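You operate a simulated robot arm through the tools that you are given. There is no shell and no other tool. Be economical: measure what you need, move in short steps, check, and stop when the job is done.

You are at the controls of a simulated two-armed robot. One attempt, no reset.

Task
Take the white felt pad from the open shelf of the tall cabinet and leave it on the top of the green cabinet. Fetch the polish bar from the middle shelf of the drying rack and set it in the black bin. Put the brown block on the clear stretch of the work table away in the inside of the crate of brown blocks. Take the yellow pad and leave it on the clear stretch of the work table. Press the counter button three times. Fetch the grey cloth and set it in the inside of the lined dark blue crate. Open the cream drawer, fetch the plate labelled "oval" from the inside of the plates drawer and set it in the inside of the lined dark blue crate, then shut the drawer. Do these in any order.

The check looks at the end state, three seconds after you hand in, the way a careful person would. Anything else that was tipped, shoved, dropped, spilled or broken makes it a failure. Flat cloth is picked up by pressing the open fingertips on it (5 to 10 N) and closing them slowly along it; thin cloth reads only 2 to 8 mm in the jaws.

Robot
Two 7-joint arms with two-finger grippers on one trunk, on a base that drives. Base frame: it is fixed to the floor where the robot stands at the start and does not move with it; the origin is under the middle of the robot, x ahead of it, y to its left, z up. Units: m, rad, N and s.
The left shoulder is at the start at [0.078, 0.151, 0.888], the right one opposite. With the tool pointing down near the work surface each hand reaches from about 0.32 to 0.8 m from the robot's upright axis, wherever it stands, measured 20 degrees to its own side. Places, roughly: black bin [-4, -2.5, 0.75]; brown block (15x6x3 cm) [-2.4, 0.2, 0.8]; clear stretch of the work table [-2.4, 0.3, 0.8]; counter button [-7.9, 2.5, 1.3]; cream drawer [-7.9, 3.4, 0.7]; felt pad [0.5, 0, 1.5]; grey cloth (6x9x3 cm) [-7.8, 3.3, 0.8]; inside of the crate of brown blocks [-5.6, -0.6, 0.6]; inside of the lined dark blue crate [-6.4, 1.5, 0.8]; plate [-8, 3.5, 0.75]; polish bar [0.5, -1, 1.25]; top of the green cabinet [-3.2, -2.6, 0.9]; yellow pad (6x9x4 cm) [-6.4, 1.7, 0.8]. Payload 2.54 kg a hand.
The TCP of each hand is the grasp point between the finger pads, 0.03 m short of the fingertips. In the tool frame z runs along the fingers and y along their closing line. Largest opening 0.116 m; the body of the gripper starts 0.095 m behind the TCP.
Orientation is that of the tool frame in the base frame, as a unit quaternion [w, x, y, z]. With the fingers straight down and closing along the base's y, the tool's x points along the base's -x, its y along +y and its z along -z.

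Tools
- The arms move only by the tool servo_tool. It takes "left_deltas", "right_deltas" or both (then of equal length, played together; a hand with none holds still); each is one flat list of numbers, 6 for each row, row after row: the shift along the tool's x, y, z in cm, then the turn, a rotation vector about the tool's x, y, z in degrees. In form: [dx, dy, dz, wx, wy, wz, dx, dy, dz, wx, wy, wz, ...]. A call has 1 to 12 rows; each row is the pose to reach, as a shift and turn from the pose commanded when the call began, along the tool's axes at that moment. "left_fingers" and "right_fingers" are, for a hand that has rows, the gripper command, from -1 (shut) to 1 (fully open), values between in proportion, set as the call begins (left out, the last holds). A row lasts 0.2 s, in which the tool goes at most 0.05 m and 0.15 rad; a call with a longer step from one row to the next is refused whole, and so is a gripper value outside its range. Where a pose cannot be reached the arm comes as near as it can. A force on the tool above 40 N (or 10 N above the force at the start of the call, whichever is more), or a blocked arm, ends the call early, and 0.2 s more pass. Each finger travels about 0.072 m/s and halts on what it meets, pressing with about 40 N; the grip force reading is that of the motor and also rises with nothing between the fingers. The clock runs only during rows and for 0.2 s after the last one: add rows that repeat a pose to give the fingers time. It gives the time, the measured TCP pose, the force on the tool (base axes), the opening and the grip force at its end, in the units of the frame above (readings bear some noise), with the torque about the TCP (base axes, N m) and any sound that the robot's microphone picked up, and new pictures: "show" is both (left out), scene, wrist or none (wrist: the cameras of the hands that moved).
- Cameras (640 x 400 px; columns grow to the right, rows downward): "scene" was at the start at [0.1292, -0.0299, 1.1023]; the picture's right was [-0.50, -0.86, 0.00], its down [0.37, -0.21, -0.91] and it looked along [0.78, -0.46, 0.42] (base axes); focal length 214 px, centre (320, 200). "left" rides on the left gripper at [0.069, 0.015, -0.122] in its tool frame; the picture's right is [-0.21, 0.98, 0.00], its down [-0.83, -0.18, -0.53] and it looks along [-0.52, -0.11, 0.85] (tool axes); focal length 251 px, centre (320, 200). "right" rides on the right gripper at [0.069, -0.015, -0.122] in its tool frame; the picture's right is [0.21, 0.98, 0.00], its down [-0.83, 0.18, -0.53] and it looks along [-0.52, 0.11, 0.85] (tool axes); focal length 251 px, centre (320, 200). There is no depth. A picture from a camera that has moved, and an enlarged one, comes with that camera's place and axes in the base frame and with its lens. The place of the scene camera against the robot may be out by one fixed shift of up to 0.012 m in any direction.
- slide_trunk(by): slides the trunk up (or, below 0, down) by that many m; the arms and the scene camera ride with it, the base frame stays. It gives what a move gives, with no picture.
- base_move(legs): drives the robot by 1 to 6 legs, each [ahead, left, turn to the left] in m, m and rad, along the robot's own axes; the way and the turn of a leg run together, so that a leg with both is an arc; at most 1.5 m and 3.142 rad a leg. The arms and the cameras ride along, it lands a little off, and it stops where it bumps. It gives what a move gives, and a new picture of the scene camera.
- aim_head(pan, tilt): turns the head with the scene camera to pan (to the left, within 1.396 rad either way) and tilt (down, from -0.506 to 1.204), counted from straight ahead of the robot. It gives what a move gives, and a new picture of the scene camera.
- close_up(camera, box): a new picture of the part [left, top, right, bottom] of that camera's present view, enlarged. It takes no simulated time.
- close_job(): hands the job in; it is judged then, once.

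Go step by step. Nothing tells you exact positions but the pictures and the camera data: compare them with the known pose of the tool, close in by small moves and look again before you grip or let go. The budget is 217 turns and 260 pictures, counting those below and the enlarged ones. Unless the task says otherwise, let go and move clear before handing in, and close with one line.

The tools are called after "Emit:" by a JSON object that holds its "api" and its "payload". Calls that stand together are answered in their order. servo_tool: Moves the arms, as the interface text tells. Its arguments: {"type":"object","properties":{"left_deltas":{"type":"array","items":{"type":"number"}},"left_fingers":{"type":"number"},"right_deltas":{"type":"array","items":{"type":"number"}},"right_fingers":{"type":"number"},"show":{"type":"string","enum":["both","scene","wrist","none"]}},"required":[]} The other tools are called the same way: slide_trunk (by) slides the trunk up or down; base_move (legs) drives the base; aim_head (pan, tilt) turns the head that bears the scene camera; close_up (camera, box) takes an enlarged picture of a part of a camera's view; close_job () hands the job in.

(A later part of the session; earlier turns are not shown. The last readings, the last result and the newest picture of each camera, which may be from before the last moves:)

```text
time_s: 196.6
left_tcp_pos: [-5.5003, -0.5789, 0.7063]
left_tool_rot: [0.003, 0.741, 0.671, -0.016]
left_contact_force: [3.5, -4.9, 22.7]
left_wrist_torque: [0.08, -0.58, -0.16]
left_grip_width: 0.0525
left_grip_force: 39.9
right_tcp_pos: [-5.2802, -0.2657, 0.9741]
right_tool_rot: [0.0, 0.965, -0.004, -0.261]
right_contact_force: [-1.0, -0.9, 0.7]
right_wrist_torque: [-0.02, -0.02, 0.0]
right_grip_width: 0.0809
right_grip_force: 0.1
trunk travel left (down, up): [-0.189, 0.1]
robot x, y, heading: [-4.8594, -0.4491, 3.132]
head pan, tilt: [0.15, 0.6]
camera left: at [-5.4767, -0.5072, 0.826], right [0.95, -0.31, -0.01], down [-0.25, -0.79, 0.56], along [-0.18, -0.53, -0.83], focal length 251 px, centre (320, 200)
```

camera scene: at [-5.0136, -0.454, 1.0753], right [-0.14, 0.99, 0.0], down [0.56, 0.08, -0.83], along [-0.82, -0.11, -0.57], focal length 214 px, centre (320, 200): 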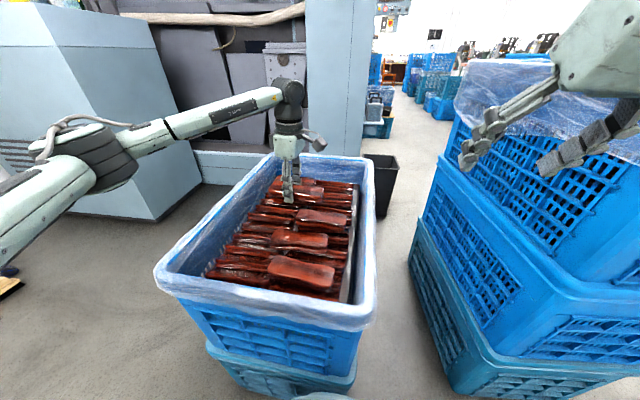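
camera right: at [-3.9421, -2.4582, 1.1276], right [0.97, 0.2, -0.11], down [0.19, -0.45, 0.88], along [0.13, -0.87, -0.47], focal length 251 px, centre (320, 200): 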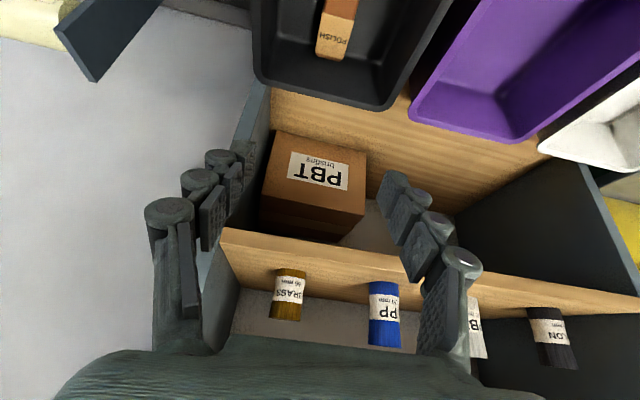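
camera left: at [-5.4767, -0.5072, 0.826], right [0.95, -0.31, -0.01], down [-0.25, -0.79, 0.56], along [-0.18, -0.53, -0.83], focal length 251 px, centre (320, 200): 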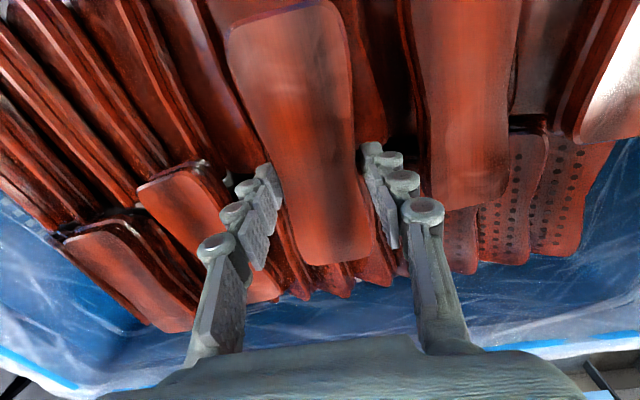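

Contact on the pile. Releasing and lifting clear.

Emit:
{"api": "servo_tool", "payload": {"left_deltas": [0, 0, -0.6, 0, 0, 0, 0, 0, -0.6, 0, 0, 0], "show": "none"}}

Emit:
{"api": "servo_tool", "payload": {"left_deltas": [0, 0, 0, 0, 0, 0, 0, 0, 0, 0, 0, 0, 0, 0, -1, 0, 0, 0, 0, 0, -3, 0, 0, 0, 0, 0, -6, 0, 0, 0, 0, 0, -10, 0, 0, 0, 0, 0, -15, 0, 0, 0, 0, 0, -20, 0, 0, 0, 0, 0, -25, 0, 0, 0], "left_fingers": 0.35, "show": "both"}}

```text
time_s: 197.2
left_tcp_pos: [-5.4985, -0.5786, 0.7057]
left_tool_rot: [0.007, 0.741, 0.671, -0.014]
left_contact_force: [-0.4, 0.1, 1.1]
left_wrist_torque: [0.02, -0.01, 0.02]
left_grip_width: 0.0525
left_grip_force: 39.7
right_tcp_pos: [-5.2824, -0.2633, 0.9723]
right_tool_rot: [-0.001, 0.966, -0.004, -0.258]
right_contact_force: [0.4, -0.1, -1.3]
right_wrist_torque: [0.0, -0.02, 0.04]
right_grip_width: 0.0812
right_grip_force: 0.0
trunk travel left (down, up): [-0.189, 0.1]
robot x, y, heading: [-4.855, -0.4495, 3.133]
head pan, tilt: [0.15, 0.6]
```

```text
time_s: 199.2
left_tcp_pos: [-5.4912, -0.5676, 0.9595]
left_tool_rot: [0.006, 0.741, 0.671, -0.014]
left_contact_force: [0.2, 0.0, 0.9]
left_wrist_torque: [0.02, -0.02, 0.0]
left_grip_width: 0.0784
left_grip_force: 0.1
right_tcp_pos: [-5.2812, -0.2629, 0.9728]
right_tool_rot: [0.0, 0.966, -0.005, -0.259]
right_contact_force: [0.6, -0.2, -0.2]
right_wrist_torque: [0.0, 0.02, -0.01]
right_grip_width: 0.0811
right_grip_force: 0.1
trunk travel left (down, up): [-0.189, 0.1]
robot x, y, heading: [-4.8551, -0.4492, 3.127]
head pan, tilt: [0.15, 0.6]
camera scene: at [-5.0131, -0.4537, 1.0753], right [-0.14, 0.99, 0.0], down [0.56, 0.08, -0.83], along [-0.82, -0.11, -0.56], focal length 214 px, centre (320, 200)
camera left: at [-5.4699, -0.4955, 1.0793], right [0.95, -0.31, 0.0], down [-0.26, -0.79, 0.56], along [-0.18, -0.53, -0.83], focal length 251 px, centre (320, 200)
```

scene: 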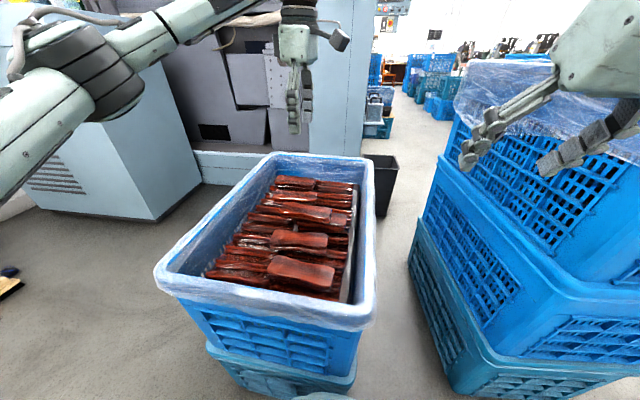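
left: 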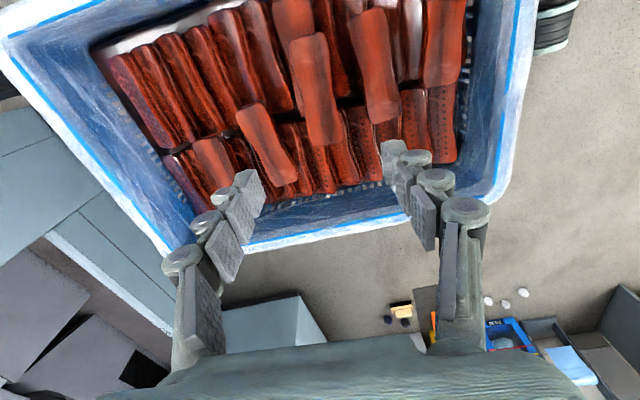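

The brown block is lying in the crate. Now toward the yellow pad: I'll straighten the left hand, back off and go around the floor bin to look.

Emit:
{"api": "base_move", "payload": {"legs": [[-0.6, 0, 0]]}}

Emit:
{"api": "servo_tool", "payload": {"left_deltas": [0, 2, 0, 0, 0, 8.5, 0, 4, 0, 0, 0, 17, 0, 6, 0, 0, 0, 25.5, 0, 8, 0, 0, 0, 34, 0, 10, 0, 0, 0, 42.5, 0, 12, 0, 0, 0, 51, 0, 14, 0, 0, 0, 59.5, 0, 16, 0, 0, 0, 68, 0, 18, 0, 0, 0, 76.5, 0, 20, 0, 0, 0, 85, 0, 20, 0, 0, 0, 85], "show": "none"}}

Emit:
{"api": "base_move", "payload": {"legs": [[0, -1.45, 0]]}}

Emit:
{"api": "aim_head", "payload": {"pan": -0.3, "tilt": 0.35}}

```text
time_s: 202.6
left_tcp_pos: [-4.8961, -0.5736, 0.9584]
left_tool_rot: [0.007, 0.741, 0.671, -0.013]
left_contact_force: [0.2, 0.2, -0.4]
left_wrist_torque: [-0.03, 0.01, 0.0]
left_grip_width: 0.0783
left_grip_force: 0.1
right_tcp_pos: [-4.6861, -0.27, 0.9716]
right_tool_rot: [-0.001, 0.966, -0.005, -0.259]
right_contact_force: [0.3, 0.2, 0.3]
right_wrist_torque: [0.01, -0.01, 0.0]
right_grip_width: 0.0813
right_grip_force: 0.0
trunk travel left (down, up): [-0.189, 0.1]
robot x, y, heading: [-4.2572, -0.451, 3.131]
head pan, tilt: [0.15, 0.6]
camera scene: at [-4.417, -0.4603, 1.0753], right [-0.14, 0.99, 0.0], down [0.56, 0.08, -0.83], along [-0.82, -0.11, -0.56], focal length 214 px, centre (320, 200)
```

scene: 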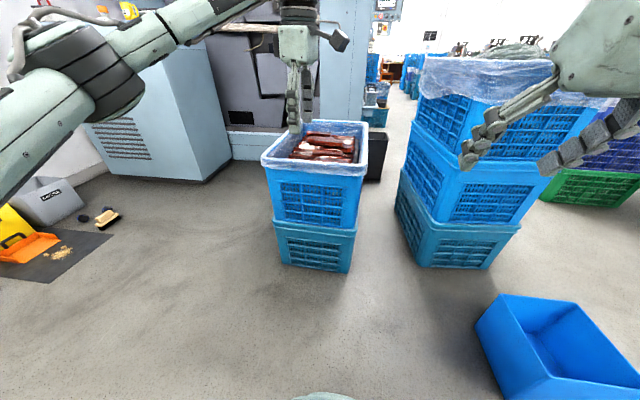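

```text
time_s: 205.0
left_tcp_pos: [-4.6961, -0.5939, 0.9571]
left_tool_rot: [0.015, 1.0, -0.007, -0.006]
left_contact_force: [0.0, -0.1, 0.0]
left_wrist_torque: [0.03, 0.01, -0.03]
left_grip_width: 0.0784
left_grip_force: 0.0
right_tcp_pos: [-4.6849, -0.2697, 0.9731]
right_tool_rot: [0.0, 0.966, -0.005, -0.259]
right_contact_force: [-0.1, -0.5, -0.5]
right_wrist_torque: [-0.02, 0.02, 0.0]
right_grip_width: 0.0813
right_grip_force: 0.0
trunk travel left (down, up): [-0.189, 0.1]
robot x, y, heading: [-4.2577, -0.4563, 3.126]
head pan, tilt: [0.15, 0.6]
```

```text
time_s: 218.9
left_tcp_pos: [-4.6761, 0.8458, 0.9561]
left_tool_rot: [0.014, 1.0, -0.01, -0.005]
left_contact_force: [-0.7, 0.4, -0.9]
left_wrist_torque: [-0.03, 0.0, 0.03]
left_grip_width: 0.0781
left_grip_force: 0.1
right_tcp_pos: [-4.6645, 1.17, 0.9735]
right_tool_rot: [-0.002, 0.966, -0.008, -0.259]
right_contact_force: [-0.5, -1.1, -0.1]
right_wrist_torque: [0.01, -0.01, -0.05]
right_grip_width: 0.0812
right_grip_force: 0.1
trunk travel left (down, up): [-0.189, 0.1]
robot x, y, heading: [-4.2433, 0.9811, 3.127]
head pan, tilt: [0.15, 0.6]
camera scene: at [-4.3965, 0.9776, 1.0753], right [-0.13, 0.99, 0.0], down [0.56, 0.07, -0.83], along [-0.82, -0.11, -0.56], focal length 214 px, centre (320, 200)
```

scene: 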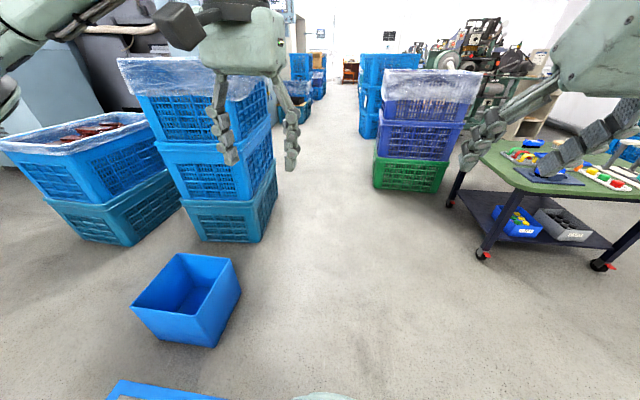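

```text
time_s: 219.8
left_tcp_pos: [-4.6785, 0.8462, 0.9565]
left_tool_rot: [0.014, 1.0, -0.01, -0.006]
left_contact_force: [0.5, 0.0, 0.3]
left_wrist_torque: [0.01, 0.0, 0.03]
left_grip_width: 0.0783
left_grip_force: 0.1
right_tcp_pos: [-4.6634, 1.1687, 0.9714]
right_tool_rot: [-0.002, 0.966, -0.008, -0.259]
right_contact_force: [0.2, 0.1, 0.6]
right_wrist_torque: [-0.01, 0.03, 0.01]
right_grip_width: 0.081
right_grip_force: 0.2
trunk travel left (down, up): [-0.189, 0.1]
robot x, y, heading: [-4.2426, 0.9841, 3.128]
head pan, tilt: [-0.3, 0.351]
camera scene: at [-4.3974, 1.0183, 1.098], right [0.31, 0.95, 0.0], down [0.33, -0.11, -0.94], along [-0.89, 0.29, -0.34], focal length 214 px, centre (320, 200)
```

scene: 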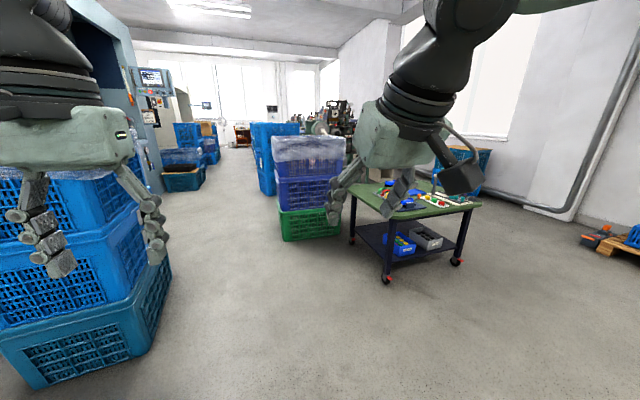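

The lined dark blue crate tops a three-high stack at about (−6.45, 1.6), facing me. I'll drive up to it along y≈1.2, keeping clear of the cart on the right.

Emit:
{"api": "slide_trunk", "payload": {"by": 0.1}}

Emit:
{"api": "base_move", "payload": {"legs": [[0.5, -0.2, 0.014], [0.95, 0, 0]]}}

Emit:
{"api": "aim_head", "payload": {"pan": -0.35, "tilt": 0.5}}

```text
time_s: 221.2
left_tcp_pos: [-4.6771, 0.847, 1.0574]
left_tool_rot: [0.014, 1.0, -0.01, -0.006]
left_contact_force: [0.7, -0.5, 0.8]
left_wrist_torque: [0.03, -0.03, 0.02]
left_grip_width: 0.0783
left_grip_force: 0.1
right_tcp_pos: [-4.6643, 1.1692, 1.0724]
right_tool_rot: [-0.002, 0.966, -0.009, -0.259]
right_contact_force: [0.2, 0.3, 1.0]
right_wrist_torque: [0.01, 0.03, -0.01]
right_grip_width: 0.0814
right_grip_force: 0.1
trunk travel left (down, up): [-0.289, 0.0]
robot x, y, heading: [-4.2408, 0.9837, 3.125]
head pan, tilt: [-0.3, 0.351]
```

```text
time_s: 229.0
left_tcp_pos: [-6.1479, 1.0705, 1.0568]
left_tool_rot: [0.014, 1.0, -0.015, -0.005]
left_contact_force: [-1.3, -1.0, 0.2]
left_wrist_torque: [-0.02, -0.03, -0.02]
left_grip_width: 0.078
left_grip_force: 0.0
right_tcp_pos: [-6.1319, 1.3936, 1.073]
right_tool_rot: [-0.003, 0.966, -0.013, -0.259]
right_contact_force: [-0.5, -0.4, 0.1]
right_wrist_torque: [-0.02, -0.02, -0.01]
right_grip_width: 0.0814
right_grip_force: 0.2
trunk travel left (down, up): [-0.289, 0.0]
robot x, y, heading: [-5.7126, 1.2027, 3.109]
head pan, tilt: [-0.3, 0.351]
camera scene: at [-5.8671, 1.2397, 1.198], right [0.32, 0.95, 0.0], down [0.33, -0.11, -0.94], along [-0.89, 0.3, -0.34], focal length 214 px, centre (320, 200)
```

scene: 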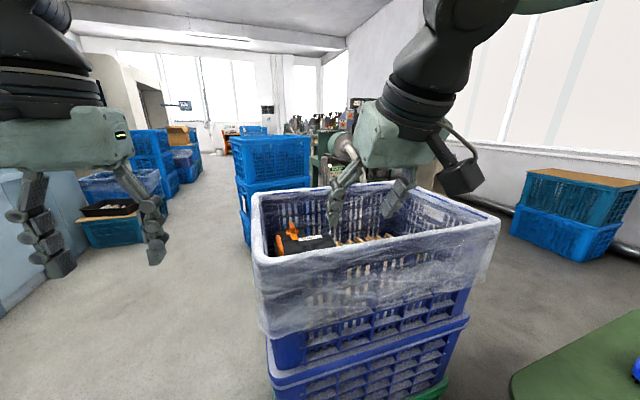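

```text
time_s: 229.7
left_tcp_pos: [-6.1477, 1.0699, 1.0572]
left_tool_rot: [0.013, 1.0, -0.016, -0.006]
left_contact_force: [1.0, 0.5, 0.2]
left_wrist_torque: [-0.03, 0.05, -0.02]
left_grip_width: 0.0782
left_grip_force: 0.1
right_tcp_pos: [-6.1323, 1.394, 1.0719]
right_tool_rot: [-0.003, 0.966, -0.014, -0.258]
right_contact_force: [0.5, -0.4, -0.8]
right_wrist_torque: [0.0, -0.05, -0.02]
right_grip_width: 0.0813
right_grip_force: 0.1
trunk travel left (down, up): [-0.289, 0.0]
robot x, y, heading: [-5.7134, 1.2024, 3.11]
head pan, tilt: [-0.351, 0.499]
camera scene: at [-5.8633, 1.2433, 1.1844], right [0.37, 0.93, 0.0], down [0.44, -0.18, -0.88], along [-0.82, 0.33, -0.48], focal length 214 px, centre (320, 200)
```

scene: 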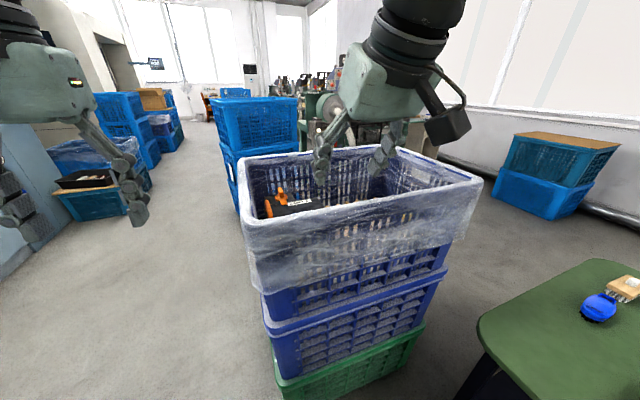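

I need to see inside the crate; moving the right wrist camera over it.

Emit:
{"api": "servo_tool", "payload": {"right_deltas": [-2.4, -3.3, -0.1, 0, 0, 0, -4.8, -6.6, -0.3, 0, 0, 0, -7.2, -10, -0.4, 0, 0, 0, -9.6, -13.3, -0.6, 0, 0, 0, -12, -16.6, -0.7, 0, 0, 0, -14.4, -20, -0.9, 0, 0, 0, -14.4, -20, -0.9, 0, 0, 0], "right_fingers": 1, "show": "wrist"}}

```text
time_s: 231.3
left_tcp_pos: [-6.1478, 1.0698, 1.0571]
left_tool_rot: [0.014, 1.0, -0.016, -0.006]
left_contact_force: [-0.6, -0.3, -0.4]
left_wrist_torque: [-0.02, 0.04, 0.03]
left_grip_width: 0.0783
left_grip_force: 0.0
right_tcp_pos: [-6.2443, 1.5998, 1.1537]
right_tool_rot: [-0.004, 0.966, -0.014, -0.258]
right_contact_force: [-2.0, 0.2, 1.1]
right_wrist_torque: [0.0, 0.0, 0.0]
right_grip_width: 0.1157
right_grip_force: 0.1
trunk travel left (down, up): [-0.289, 0.0]
robot x, y, heading: [-5.712, 1.2001, 3.107]
head pan, tilt: [-0.351, 0.499]
camera right: at [-6.1242, 1.6108, 1.2241], right [0.16, -0.98, -0.11], down [-0.45, -0.17, 0.88], along [-0.88, -0.09, -0.47], focal length 251 px, centre (320, 200)
```

right: 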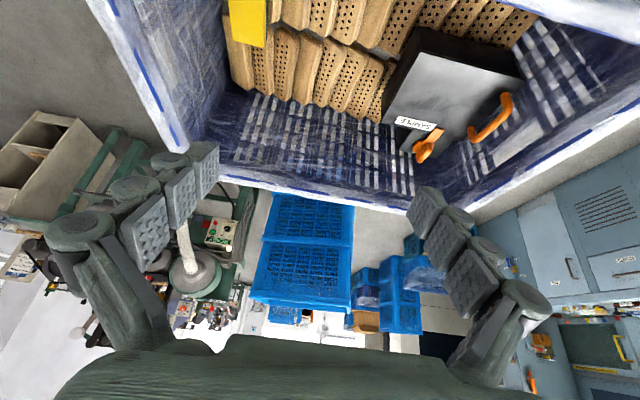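

The yellow pad is in the crate at the top of this view. Pitching the hand to vertical to see straight down.

Emit:
{"api": "servo_tool", "payload": {"right_deltas": [0, 0, 0, 0, 7.5, 0, 0, 0, 0, 0, 15, 0, 0, 0, 0, 0, 22.5, 0, 0, 0, 0, 0, 30, 0, 0, 0, 0, 0, 30, 0], "show": "wrist"}}

```text
time_s: 232.5
left_tcp_pos: [-6.149, 1.0704, 1.0563]
left_tool_rot: [0.014, 1.0, -0.016, -0.005]
left_contact_force: [0.1, 0.2, 0.2]
left_wrist_torque: [0.01, 0.01, 0.04]
left_grip_width: 0.0782
left_grip_force: 0.0
right_tcp_pos: [-6.2451, 1.5975, 1.1518]
right_tool_rot: [0.0, 1.0, -0.014, 0.0]
right_contact_force: [0.2, -0.3, 0.5]
right_wrist_torque: [0.01, 0.0, 0.02]
right_grip_width: 0.116
right_grip_force: 0.0
trunk travel left (down, up): [-0.289, 0.0]
robot x, y, heading: [-5.7104, 1.1989, 3.119]
head pan, tilt: [-0.351, 0.499]
camera right: at [-6.1756, 1.6107, 1.2742], right [0.19, -0.98, 0.0], down [-0.83, -0.16, 0.53], along [-0.52, -0.1, -0.85], focal length 251 px, centre (320, 200)
```

right: 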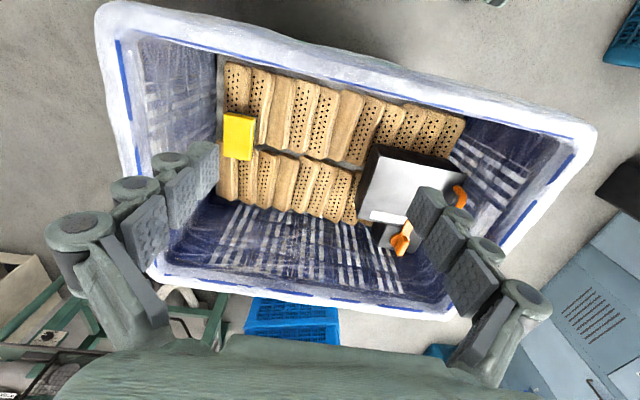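

Yellow pad at about (−6.353, 1.735), short side along y, so the present finger orientation fits. Move the base 0.14 m closer, then position the hand above it.

Emit:
{"api": "base_move", "payload": {"legs": [[0.14, 0, 0.02]]}}

Emit:
{"api": "servo_tool", "payload": {"right_deltas": [0, -3.5, 1, 0, 0, 0, 1, -7, 2, 0, 0, 0, 2, -10.5, 3, 0, 0, 0, 3, -13.8, 4, 0, 0, 0, 3, -13.8, 4, 0, 0, 0], "show": "wrist"}}

```text
time_s: 233.8
left_tcp_pos: [-6.2846, 1.064, 1.0569]
left_tool_rot: [0.014, 1.0, -0.006, -0.004]
left_contact_force: [-0.8, 0.1, -0.2]
left_wrist_torque: [-0.01, -0.04, -0.02]
left_grip_width: 0.0782
left_grip_force: 0.1
right_tcp_pos: [-6.3926, 1.5893, 1.1515]
right_tool_rot: [0.0, 1.0, -0.005, 0.001]
right_contact_force: [-1.3, -0.6, -0.8]
right_wrist_torque: [0.0, -0.02, 0.06]
right_grip_width: 0.116
right_grip_force: 0.0
trunk travel left (down, up): [-0.289, 0.0]
robot x, y, heading: [-5.8499, 1.2007, 3.137]
head pan, tilt: [-0.351, 0.499]
camera scene: at [-6.0029, 1.2428, 1.1842], right [0.35, 0.94, 0.0], down [0.45, -0.17, -0.88], along [-0.82, 0.31, -0.48], focal length 214 px, centre (320, 200)
```

scene: 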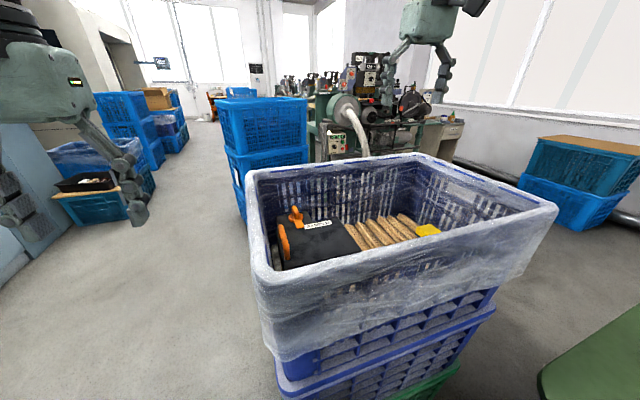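

```text
time_s: 235.0
left_tcp_pos: [-6.2844, 1.0651, 1.0575]
left_tool_rot: [0.015, 1.0, -0.004, -0.006]
left_contact_force: [-0.1, 0.0, -0.1]
left_wrist_torque: [-0.01, -0.06, 0.0]
left_grip_width: 0.0783
left_grip_force: 0.0
right_tcp_pos: [-6.3595, 1.7269, 1.1131]
right_tool_rot: [0.0, 1.0, -0.004, -0.001]
right_contact_force: [-0.6, 0.3, -0.1]
right_wrist_torque: [-0.01, 0.02, 0.0]
right_grip_width: 0.1159
right_grip_force: 0.0
trunk travel left (down, up): [-0.289, 0.0]
robot x, y, heading: [-5.849, 1.2028, 3.135]
head pan, tilt: [-0.351, 0.499]
camera right: at [-6.2899, 1.7402, 1.2353], right [0.21, -0.98, 0.0], down [-0.83, -0.17, 0.53], along [-0.52, -0.11, -0.85], focal length 251 px, centre (320, 200)
```

right: 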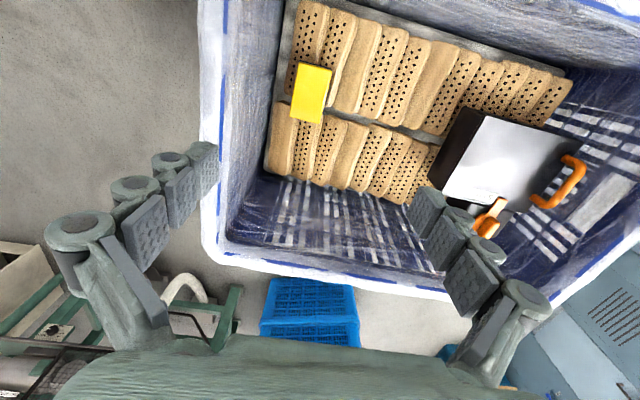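

Nearly centred over the yellow pad; narrowing the opening and descending.

Emit:
{"api": "servo_tool", "payload": {"right_deltas": [0, -0.9, 4, 0, 0, 0, 0.3, -0.9, 8, 0, 0, 0, 0.3, -0.9, 12, 0, 0, 0, 0.3, -0.9, 16, 0, 0, 0, 0.3, -0.9, 20, 0, 0, 0, 0.3, -0.9, 20, 0, 0, 0], "right_fingers": 0.55, "show": "wrist"}}

```text
time_s: 236.4
left_tcp_pos: [-6.2843, 1.0652, 1.0593]
left_tool_rot: [0.014, 1.0, -0.006, -0.006]
left_contact_force: [0.1, -0.1, 0.2]
left_wrist_torque: [0.01, -0.02, -0.01]
left_grip_width: 0.0783
left_grip_force: 0.0
right_tcp_pos: [-6.3563, 1.7323, 0.9076]
right_tool_rot: [-0.001, 1.0, -0.004, 0.0]
right_contact_force: [0.4, -0.1, 0.2]
right_wrist_torque: [-0.01, 0.02, 0.03]
right_grip_width: 0.09
right_grip_force: 0.0
trunk travel left (down, up): [-0.289, 0.0]
robot x, y, heading: [-5.8486, 1.201, 3.133]
head pan, tilt: [-0.351, 0.499]
camera right: at [-6.2868, 1.7477, 1.0311], right [0.21, -0.98, 0.0], down [-0.83, -0.17, 0.53], along [-0.52, -0.11, -0.85], focal length 251 px, centre (320, 200)
```

right: 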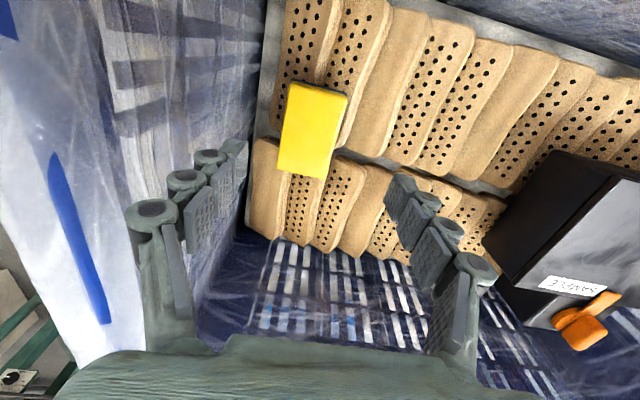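

Emit:
{"api": "servo_tool", "payload": {"right_deltas": [-0.6, -0.2, 3, 0, 0, 0, -1.2, -0.4, 6, 0, 0, 0, -1.2, -0.4, 9, 0, 0, 0, -1.2, -0.4, 12, 0, 0, 0, -1.2, -0.4, 12, 0, 0, 0], "show": "both"}}

```text
time_s: 237.6
left_tcp_pos: [-6.2836, 1.064, 1.0571]
left_tool_rot: [0.014, 1.0, -0.004, -0.005]
left_contact_force: [-0.4, 0.4, -0.6]
left_wrist_torque: [-0.03, -0.01, 0.0]
left_grip_width: 0.0784
left_grip_force: 0.1
right_tcp_pos: [-6.3687, 1.7382, 0.7889]
right_tool_rot: [0.0, 1.0, -0.004, 0.0]
right_contact_force: [-0.1, -0.4, 0.1]
right_wrist_torque: [-0.02, 0.06, 0.03]
right_grip_width: 0.0898
right_grip_force: 0.0
trunk travel left (down, up): [-0.289, 0.0]
robot x, y, heading: [-5.8511, 1.2043, 3.13]
head pan, tilt: [-0.351, 0.499]
camera scene: at [-6.002, 1.2427, 1.1844], right [0.35, 0.94, 0.0], down [0.45, -0.17, -0.88], along [-0.82, 0.31, -0.48], focal length 214 px, centre (320, 200)
camera right: at [-6.3002, 1.7539, 0.9114], right [0.21, -0.98, 0.0], down [-0.83, -0.17, 0.53], along [-0.52, -0.11, -0.85], focal length 251 px, centre (320, 200)
```

scene: 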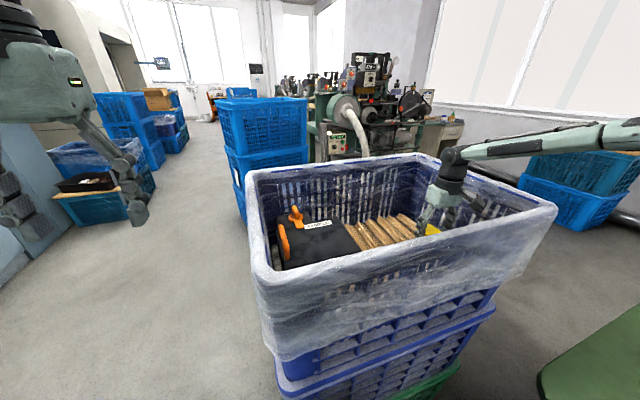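
right: 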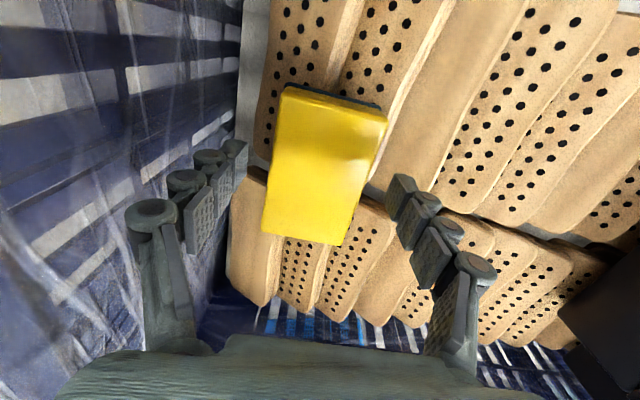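

Centred. Lowering 2.3 cm and closing.

Emit:
{"api": "servo_tool", "payload": {"right_deltas": [0.3, 0, 0.8, 0, 0, 0, 0.5, 0, 1.6, 0, 0, 0, 0.5, 0, 2.3, 0, 0, 0], "show": "none"}}

Emit:
{"api": "servo_tool", "payload": {"right_deltas": [0, 0, 0, 0, 0, 0, 0, 0, 0, 0, 0, 0, 0, 0, 0, 0, 0, 0, 0, 0, 0, 0, 0, 0], "right_fingers": -1, "show": "wrist"}}

```text
time_s: 238.4
left_tcp_pos: [-6.2822, 1.0632, 1.058]
left_tool_rot: [0.013, 1.0, -0.006, -0.007]
left_contact_force: [-0.2, 0.7, -0.4]
left_wrist_torque: [-0.02, -0.07, 0.0]
left_grip_width: 0.0783
left_grip_force: 0.0
right_tcp_pos: [-6.3653, 1.7395, 0.7704]
right_tool_rot: [-0.002, 1.0, -0.004, -0.002]
right_contact_force: [7.6, 2.7, 31.4]
right_wrist_torque: [0.47, -0.22, 0.02]
right_grip_width: 0.1017
right_grip_force: 17.1
trunk travel left (down, up): [-0.289, 0.0]
robot x, y, heading: [-5.8481, 1.2022, 3.135]
head pan, tilt: [-0.351, 0.499]
```

```text
time_s: 238.7
left_tcp_pos: [-6.2791, 1.061, 1.0596]
left_tool_rot: [0.01, 1.0, -0.007, -0.009]
left_contact_force: [1.0, 0.0, 0.1]
left_wrist_torque: [0.05, 0.01, -0.01]
left_grip_width: 0.0781
left_grip_force: 0.1
right_tcp_pos: [-6.3665, 1.7337, 0.7819]
right_tool_rot: [-0.001, 1.0, -0.002, -0.01]
right_contact_force: [13.9, -15.1, 53.8]
right_wrist_torque: [-0.69, -0.85, -0.05]
right_grip_width: 0.0637
right_grip_force: 27.7
trunk travel left (down, up): [-0.289, 0.0]
robot x, y, heading: [-5.8466, 1.2049, 3.133]
head pan, tilt: [-0.351, 0.499]
stopped in row 1 (right hand): the force on the tool passed its limit at 46 N (the readings are from after the stop); the commanded pose is now the measured one
camera right: at [-6.2955, 1.748, 0.9027], right [0.21, -0.98, -0.01], down [-0.82, -0.18, 0.55], along [-0.54, -0.11, -0.83], focal length 251 px, centre (320, 200)
```

right: 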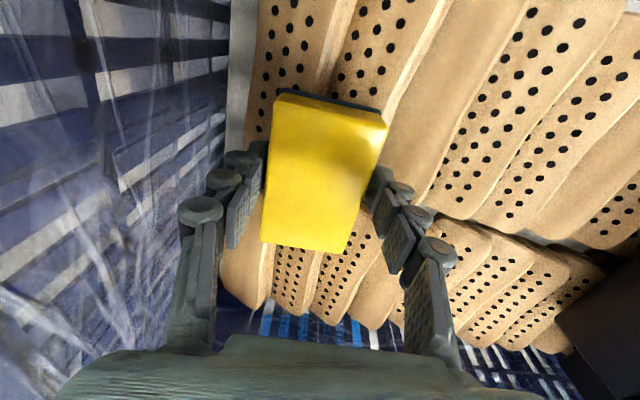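

Emit:
{"api": "servo_tool", "payload": {"right_deltas": [0, 0, -0.3, 0, 0, 0, 0, 0, -0.3, 0, 0, 0, 0, 0, -0.3, 0, 0, 0], "right_fingers": -1, "show": "wrist"}}

```text
time_s: 239.5
left_tcp_pos: [-6.2803, 1.0599, 1.0583]
left_tool_rot: [0.011, 1.0, -0.005, -0.007]
left_contact_force: [0.0, -0.8, -0.6]
left_wrist_torque: [0.01, 0.01, -0.01]
left_grip_width: 0.0782
left_grip_force: 0.1
right_tcp_pos: [-6.3683, 1.7346, 0.782]
right_tool_rot: [0.0, 1.0, -0.003, -0.011]
right_contact_force: [6.3, -23.2, 50.6]
right_wrist_torque: [-1.11, -0.8, -0.14]
right_grip_width: 0.0569
right_grip_force: 39.1
trunk travel left (down, up): [-0.289, 0.0]
robot x, y, heading: [-5.8504, 1.2054, 3.135]
head pan, tilt: [-0.351, 0.499]
camera right: at [-6.2965, 1.7482, 0.9033], right [0.21, -0.98, -0.01], down [-0.81, -0.18, 0.55], along [-0.54, -0.11, -0.83], focal length 251 px, centre (320, 200)
```

right: 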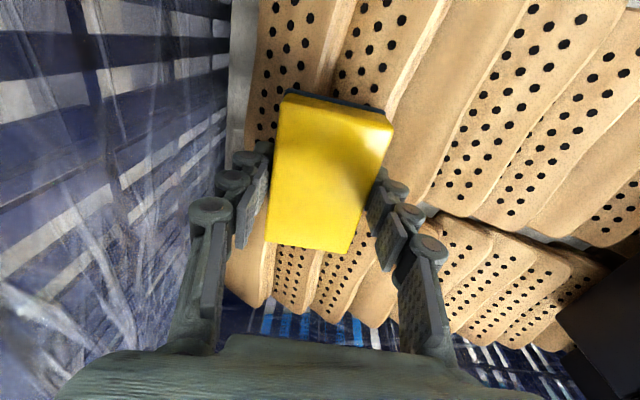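

Gripped at 57 mm. Lifting slowly.

Emit:
{"api": "servo_tool", "payload": {"right_deltas": [0, 0, -0.6, 0, 0, 0, 0, 0, -1.2, 0, 0, 0, 0, 0, -2, 0, 0, 0, 0, 0, -3, 0, 0, 0, 0, 0, -4, 0, 0, 0], "show": "wrist"}}

```text
time_s: 240.7
left_tcp_pos: [-6.284, 1.0639, 1.0567]
left_tool_rot: [0.013, 1.0, -0.006, -0.005]
left_contact_force: [0.1, 0.5, -0.1]
left_wrist_torque: [-0.03, 0.01, -0.02]
left_grip_width: 0.0785
left_grip_force: 0.1
right_tcp_pos: [-6.3661, 1.7396, 0.8097]
right_tool_rot: [0.0, 1.0, -0.004, -0.002]
right_contact_force: [-0.5, -0.5, -0.7]
right_wrist_torque: [0.01, 0.01, 0.02]
right_grip_width: 0.0571
right_grip_force: 40.0
trunk travel left (down, up): [-0.289, 0.0]
robot x, y, heading: [-5.8488, 1.2073, 3.13]
head pan, tilt: [-0.351, 0.499]
camera right: at [-6.2966, 1.7547, 0.9326], right [0.21, -0.98, 0.0], down [-0.82, -0.18, 0.54], along [-0.53, -0.11, -0.84], focal length 251 px, centre (320, 200)
```

right: 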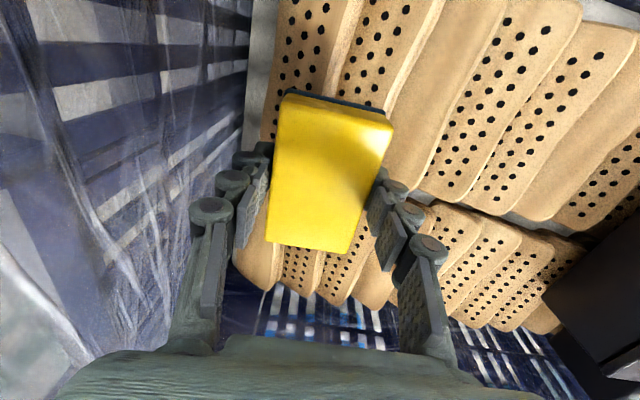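

Yellow pad is held. Raising it clear, tucking the arm and driving back to the work table.

Emit:
{"api": "servo_tool", "payload": {"right_deltas": [0, 0, -4.7, 0, 0, 0, 0, 0, -9.4, 0, 0, 0, 0, 0, -14, 0, 0, 0, 0, 0, -18.7, 0, 0, 0, 0, 0, -23.4, 0, 0, 0, 0, 0, -28, 0, 0, 0, 1.7, 4.5, -28, 0, 0, 0, 3.4, 9, -28, 0, 0, 0, 5, 13.5, -28, 0, 0, 0, 6.7, 18, -28, 0, 0, 0, 8.4, 22.5, -28, 0, 0, 0, 10, 27, -28, 0, 0, 0], "show": "none"}}

Emit:
{"api": "base_move", "payload": {"legs": [[-1.4, 0, 0], [-0.9, 0, 0], [0, 0, 3.13]]}}

```text
time_s: 243.3
left_tcp_pos: [-6.2834, 1.0642, 1.0568]
left_tool_rot: [0.014, 1.0, -0.006, -0.005]
left_contact_force: [-0.6, -0.7, 0.2]
left_wrist_torque: [0.0, -0.04, 0.01]
left_grip_width: 0.0782
left_grip_force: 0.2
right_tcp_pos: [-6.2649, 1.4671, 1.0899]
right_tool_rot: [-0.001, 1.0, -0.004, -0.004]
right_contact_force: [0.7, -0.7, -0.6]
right_wrist_torque: [0.01, 0.01, 0.02]
right_grip_width: 0.0566
right_grip_force: 40.6
trunk travel left (down, up): [-0.289, 0.0]
robot x, y, heading: [-5.8455, 1.2018, 3.137]
head pan, tilt: [-0.351, 0.499]
```

```text
time_s: 262.4
left_tcp_pos: [-3.0932, 1.3123, 1.0567]
left_tool_rot: [0.005, -0.004, 1.0, 0.015]
left_contact_force: [-0.5, -0.1, 0.0]
left_wrist_torque: [-0.01, -0.01, 0.0]
left_grip_width: 0.0783
left_grip_force: 0.0
right_tcp_pos: [-3.1025, 0.9073, 1.0891]
right_tool_rot: [0.004, -0.007, 1.0, -0.001]
right_contact_force: [0.9, 0.3, 0.0]
right_wrist_torque: [0.01, 0.03, -0.02]
right_grip_width: 0.0566
right_grip_force: 40.2
trunk travel left (down, up): [-0.289, 0.0]
robot x, y, heading: [-3.5286, 1.1661, 0.014]
head pan, tilt: [-0.351, 0.499]
camera scene: at [-3.3713, 1.1405, 1.1844], right [-0.33, -0.94, 0.0], down [-0.45, 0.16, -0.88], along [0.83, -0.29, -0.48], focal length 214 px, centre (320, 200)
```

scene: 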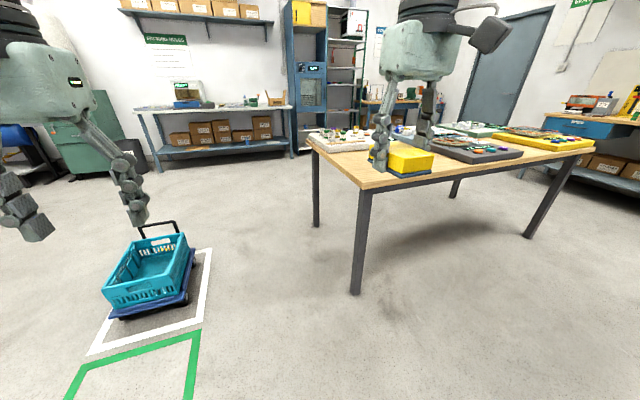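

Emit:
{"api": "base_move", "payload": {"legs": [[0, -0.72, -0.014], [0.46, 0, 0]]}}

Emit:
{"api": "servo_tool", "payload": {"right_deltas": [0, 0, 0, 0, 0, 0], "show": "wrist"}}

```text
time_s: 272.1
left_tcp_pos: [-2.6398, 0.5746, 1.0558]
left_tool_rot: [0.006, 0.004, 1.0, 0.014]
left_contact_force: [0.0, -0.1, 0.1]
left_wrist_torque: [0.01, 0.03, 0.0]
left_grip_width: 0.0783
left_grip_force: 0.0
right_tcp_pos: [-2.6573, 0.1694, 1.09]
right_tool_rot: [0.004, 0.002, 1.0, -0.001]
right_contact_force: [-0.3, -0.3, -1.5]
right_wrist_torque: [0.04, -0.02, 0.03]
right_grip_width: 0.0565
right_grip_force: 40.3
trunk travel left (down, up): [-0.289, 0.0]
robot x, y, heading: [-3.0686, 0.4346, -0.003]
head pan, tilt: [-0.351, 0.499]
camera scene: at [-2.9207, 0.4073, 1.1843], right [-0.35, -0.94, 0.0], down [-0.45, 0.17, -0.88], along [0.82, -0.31, -0.48], focal length 214 px, centre (320, 200)
```

scene: 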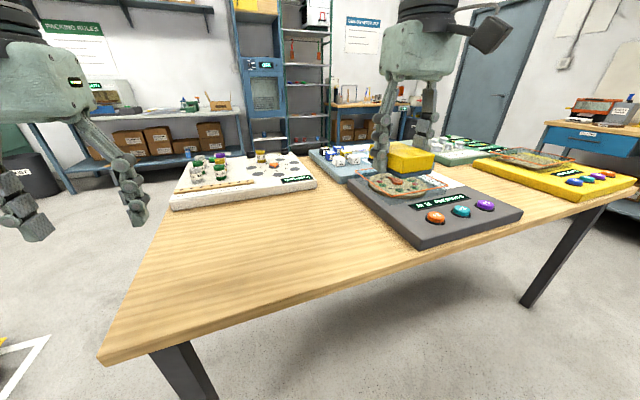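

```text
time_s: 272.5
left_tcp_pos: [-2.6397, 0.5745, 1.0571]
left_tool_rot: [0.005, 0.004, 1.0, 0.014]
left_contact_force: [-0.5, -0.7, -0.1]
left_wrist_torque: [-0.02, -0.05, -0.01]
left_grip_width: 0.0782
left_grip_force: 0.0
right_tcp_pos: [-2.6573, 0.1706, 1.0895]
right_tool_rot: [0.004, 0.001, 1.0, -0.001]
right_contact_force: [0.8, -0.6, -0.7]
right_wrist_torque: [0.03, 0.02, -0.03]
right_grip_width: 0.0567
right_grip_force: 40.2
trunk travel left (down, up): [-0.289, 0.0]
robot x, y, heading: [-3.0746, 0.4337, -0.005]
head pan, tilt: [-0.351, 0.499]
camera right: at [-2.7271, 0.1551, 1.2116], right [-0.21, 0.98, 0.0], down [0.82, 0.18, 0.54], along [0.53, 0.11, -0.84], focal length 251 px, centre (320, 200)
```

right: 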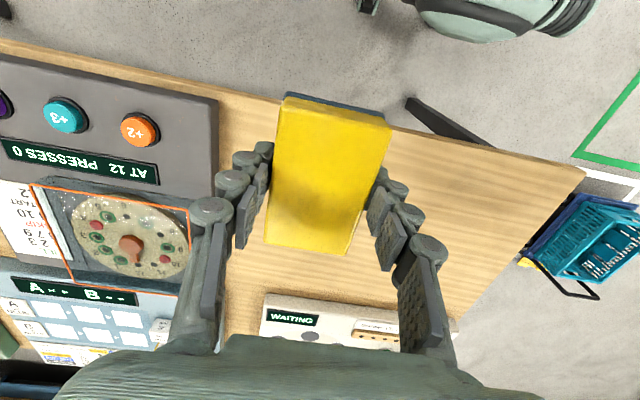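

Emit:
{"api": "servo_tool", "payload": {"right_deltas": [-4, 2.7, 1, 0, 0, 0, -8, 5.4, 2, 0, 0, 0, -12, 8, 4, 0, 0, 0, -16, 10.7, 6, 0, 0, 0, -20, 13.4, 8, 0, 0, 0, -23.7, 16, 10, 0, 0, 0, -23.7, 16, 13, 0, 0, 0, -23.7, 16, 16, 0, 0, 0, -23.7, 16, 19, 0, 0, 0, -23.7, 16, 21, 0, 0, 0], "show": "both"}}

```text
refused: row 3 steps farther than a row can; nothing moved
```

Emit:
{"api": "servo_tool", "payload": {"right_deltas": [-3.5, 2.3, 1, 0, 0, 0, -7, 4.6, 2, 0, 0, 0, -10.5, 6.9, 3, 0, 0, 0, -14, 9.2, 4, 0, 0, 0, -17.5, 11.5, 5, 0, 0, 0, -21, 13.8, 6, 0, 0, 0, -23.7, 16, 8, 0, 0, 0, -23.7, 16, 11, 0, 0, 0, -23.7, 16, 14, 0, 0, 0, -23.7, 16, 17, 0, 0, 0, -23.7, 16, 20, 0, 0, 0, -23.7, 16, 20, 0, 0, 0], "show": "both"}}

```text
time_s: 275.1
left_tcp_pos: [-2.6406, 0.5751, 1.0576]
left_tool_rot: [0.005, 0.003, 1.0, 0.014]
left_contact_force: [-0.5, -0.7, 0.5]
left_wrist_torque: [0.04, 0.04, -0.02]
left_grip_width: 0.0782
left_grip_force: 0.2
right_tcp_pos: [-2.477, 0.2795, 0.8993]
right_tool_rot: [0.004, 0.002, 1.0, 0.0]
right_contact_force: [0.2, -0.2, 0.0]
right_wrist_torque: [-0.01, 0.0, 0.03]
right_grip_width: 0.0569
right_grip_force: 39.5
right hand out of reach, approached as far as the arm can: row 5, 6, 7, 8, 9, 10, 11, 12
trunk travel left (down, up): [-0.289, 0.0]
robot x, y, heading: [-3.0736, 0.4349, -0.007]
head pan, tilt: [-0.351, 0.499]
camera scene: at [-2.921, 0.4073, 1.1843], right [-0.35, -0.94, 0.0], down [-0.45, 0.17, -0.88], along [0.82, -0.31, -0.48], focal length 214 px, centre (320, 200)
camera right: at [-2.5474, 0.2649, 1.0217], right [-0.21, 0.98, 0.0], down [0.82, 0.18, 0.54], along [0.53, 0.11, -0.84], focal length 251 px, centre (320, 200)
```

scene: 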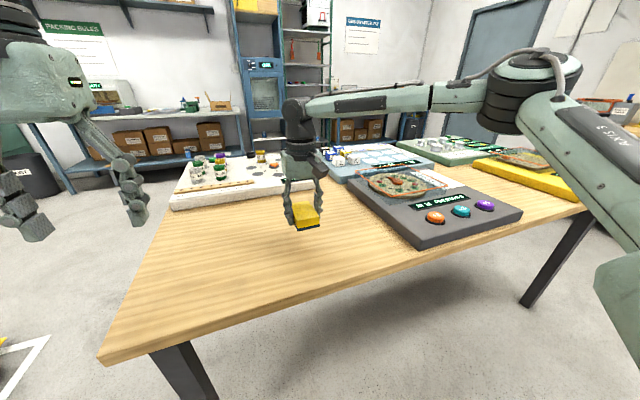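
right: 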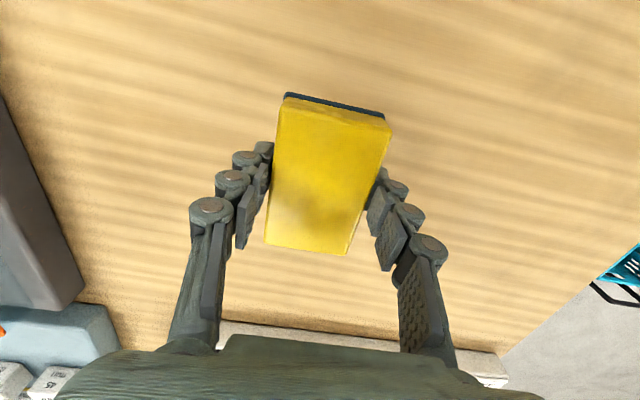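

Good clear spot at (−2.48, 0.28). Descending to contact.

Emit:
{"api": "servo_tool", "payload": {"right_deltas": [0, 0, 1.5, 0, 0, 0, 0, 0, 3, 0, 0, 0, 0, 0, 4, 0, 0, 0, 0, 0, 4.4, 0, 0, 0, 0, 0, 4.8, 0, 0, 0, 0, 0, 5.2, 0, 0, 0], "show": "wrist"}}

```text
time_s: 276.5
left_tcp_pos: [-2.6407, 0.5744, 1.0575]
left_tool_rot: [0.005, 0.004, 1.0, 0.014]
left_contact_force: [-0.9, -0.9, -0.3]
left_wrist_torque: [-0.03, 0.03, -0.01]
left_grip_width: 0.0784
left_grip_force: 0.0
right_tcp_pos: [-2.4774, 0.2704, 0.8505]
right_tool_rot: [0.004, 0.001, 1.0, 0.0]
right_contact_force: [-0.3, 0.4, 0.2]
right_wrist_torque: [0.02, -0.02, -0.03]
right_grip_width: 0.0569
right_grip_force: 39.7
right hand out of reach, approached as far as the arm can: row 2, 3, 4, 5, 6
trunk travel left (down, up): [-0.289, 0.0]
robot x, y, heading: [-3.0764, 0.4314, -0.005]
head pan, tilt: [-0.351, 0.499]
camera right: at [-2.5486, 0.2548, 0.9728], right [-0.21, 0.98, 0.0], down [0.82, 0.18, 0.54], along [0.53, 0.11, -0.84], focal length 251 px, centre (320, 200)
```

right: 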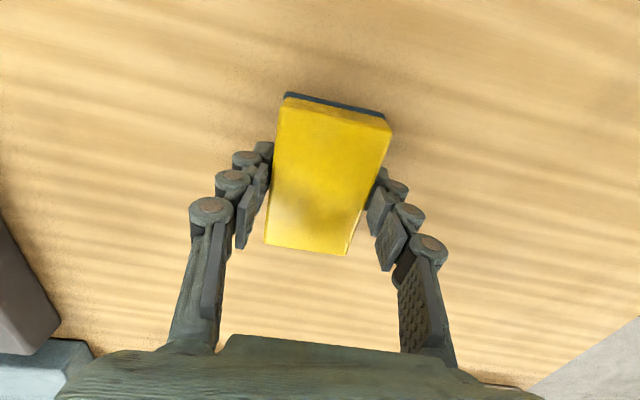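

Emit:
{"api": "servo_tool", "payload": {"right_deltas": [1.5, -0.5, 0.4, 0, 0, 0, 3, -1, 0.8, 0, 0, 0, 3, -1, 1.2, 0, 0, 0, 3, -1, 1.6, 0, 0, 0, 3, -1, 2, 0, 0, 0], "show": "wrist"}}

```text
time_s: 277.7
left_tcp_pos: [-2.6398, 0.5753, 1.0574]
left_tool_rot: [0.004, 0.004, 1.0, 0.014]
left_contact_force: [0.8, -0.2, 0.5]
left_wrist_torque: [0.03, -0.01, 0.01]
left_grip_width: 0.0783
left_grip_force: 0.0
right_tcp_pos: [-2.506, 0.2593, 0.8292]
right_tool_rot: [0.003, 0.003, 1.0, -0.001]
right_contact_force: [-0.4, -0.3, -0.7]
right_wrist_torque: [-0.01, -0.02, 0.0]
right_grip_width: 0.0566
right_grip_force: 40.0
trunk travel left (down, up): [-0.289, 0.0]
robot x, y, heading: [-3.0764, 0.4353, -0.001]
head pan, tilt: [-0.351, 0.499]
camera right: at [-2.5764, 0.245, 0.9514], right [-0.21, 0.98, 0.0], down [0.82, 0.18, 0.54], along [0.53, 0.11, -0.84], focal length 251 px, centre (320, 200)
```

right: 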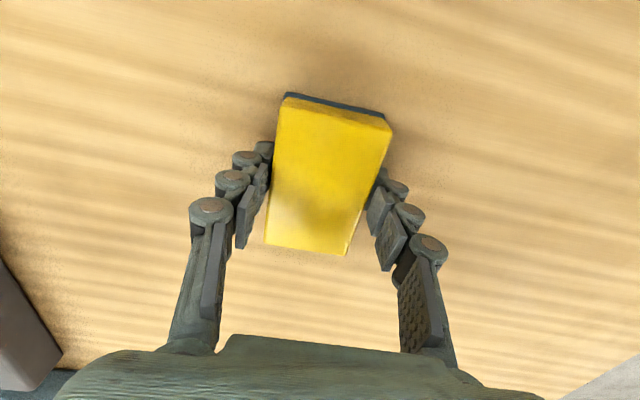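

Emit:
{"api": "servo_tool", "payload": {"right_deltas": [0, 0, 0.3, 0, 0, 0, 0, 0, 0.6, 0, 0, 0, 0, 0, 0.9, 0, 0, 0, 0, 0, 1.2, 0, 0, 0], "show": "none"}}

Emit:
{"api": "close_up", "payload": {"camera": "scene", "box": [230, 130, 390, 250]}}

```text
time_s: 278.6
left_tcp_pos: [-2.6411, 0.5754, 1.0562]
left_tool_rot: [0.008, 0.005, 1.0, 0.014]
left_contact_force: [0.2, -0.6, 0.8]
left_wrist_torque: [0.0, 0.03, 0.0]
left_grip_width: 0.0784
left_grip_force: 0.1
right_tcp_pos: [-2.5042, 0.26, 0.828]
right_tool_rot: [0.008, 0.003, 1.0, 0.0]
right_contact_force: [-9.7, -2.3, 18.9]
right_wrist_torque: [-0.07, 0.45, -0.08]
right_grip_width: 0.0569
right_grip_force: 40.0
trunk travel left (down, up): [-0.289, 0.0]
robot x, y, heading: [-3.078, 0.4347, -0.009]
head pan, tilt: [-0.351, 0.499]
stopped in row 4 (right hand): the force on the tool passed its limit at 43 N (the readings are from after the stop); the commanded pose is now the measured one
```

```text
3.33 times, centred on (310, 190) of scene
camera zoom: at [-2.9233, 0.4074, 1.1847], right [-0.35, -0.94, 0.0], down [-0.45, 0.17, -0.88], along [0.82, -0.31, -0.48], focal length 715 px, centre (353, 233)
```

zoom: 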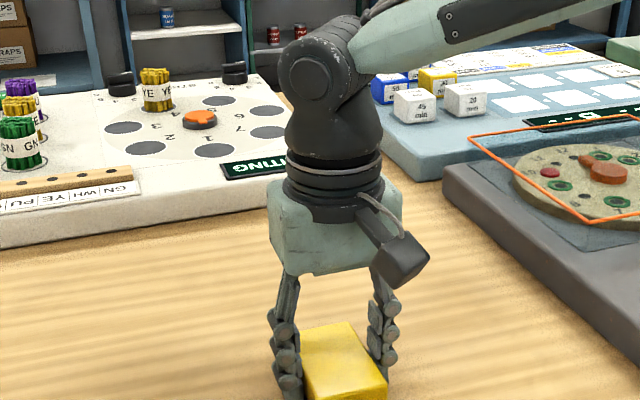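

Contact with the table. Opening and raising straight up.

Emit:
{"api": "servo_tool", "payload": {"right_deltas": [0, 0, -0.1, 0, 0, 0, 0, 0, -0.1, 0, 0, 0, 0, 0, -0.1, 0, 0, 0, 0, 0, -2, 0, 0, 0, 0, 0, -5, 0, 0, 0, 0, 0, -10, 0, 0, 0, 0, 0, -15, 0, 0, 0, 0, 0, -20, 0, 0, 0, 0, 0, -25, 0, 0, 0], "right_fingers": 0.6, "show": "scene"}}

```text
time_s: 280.6
left_tcp_pos: [-2.6396, 0.5742, 1.0585]
left_tool_rot: [0.005, 0.004, 1.0, 0.014]
left_contact_force: [0.0, 0.3, -0.3]
left_wrist_torque: [0.0, 0.02, 0.01]
left_grip_width: 0.0785
left_grip_force: 0.1
right_tcp_pos: [-2.5074, 0.26, 1.078]
right_tool_rot: [0.006, 0.002, 1.0, 0.0]
right_contact_force: [-0.1, -0.1, 0.0]
right_wrist_torque: [-0.01, -0.03, -0.01]
right_grip_width: 0.0927
right_grip_force: 0.0
trunk travel left (down, up): [-0.289, 0.0]
robot x, y, heading: [-3.0731, 0.4343, -0.007]
head pan, tilt: [-0.351, 0.499]
camera scene: at [-2.9213, 0.4072, 1.1843], right [-0.35, -0.94, 0.0], down [-0.45, 0.17, -0.88], along [0.82, -0.31, -0.48], focal length 214 px, centre (320, 200)
```

scene: 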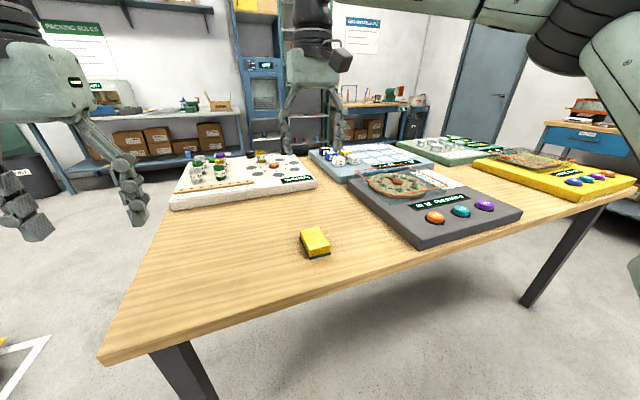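

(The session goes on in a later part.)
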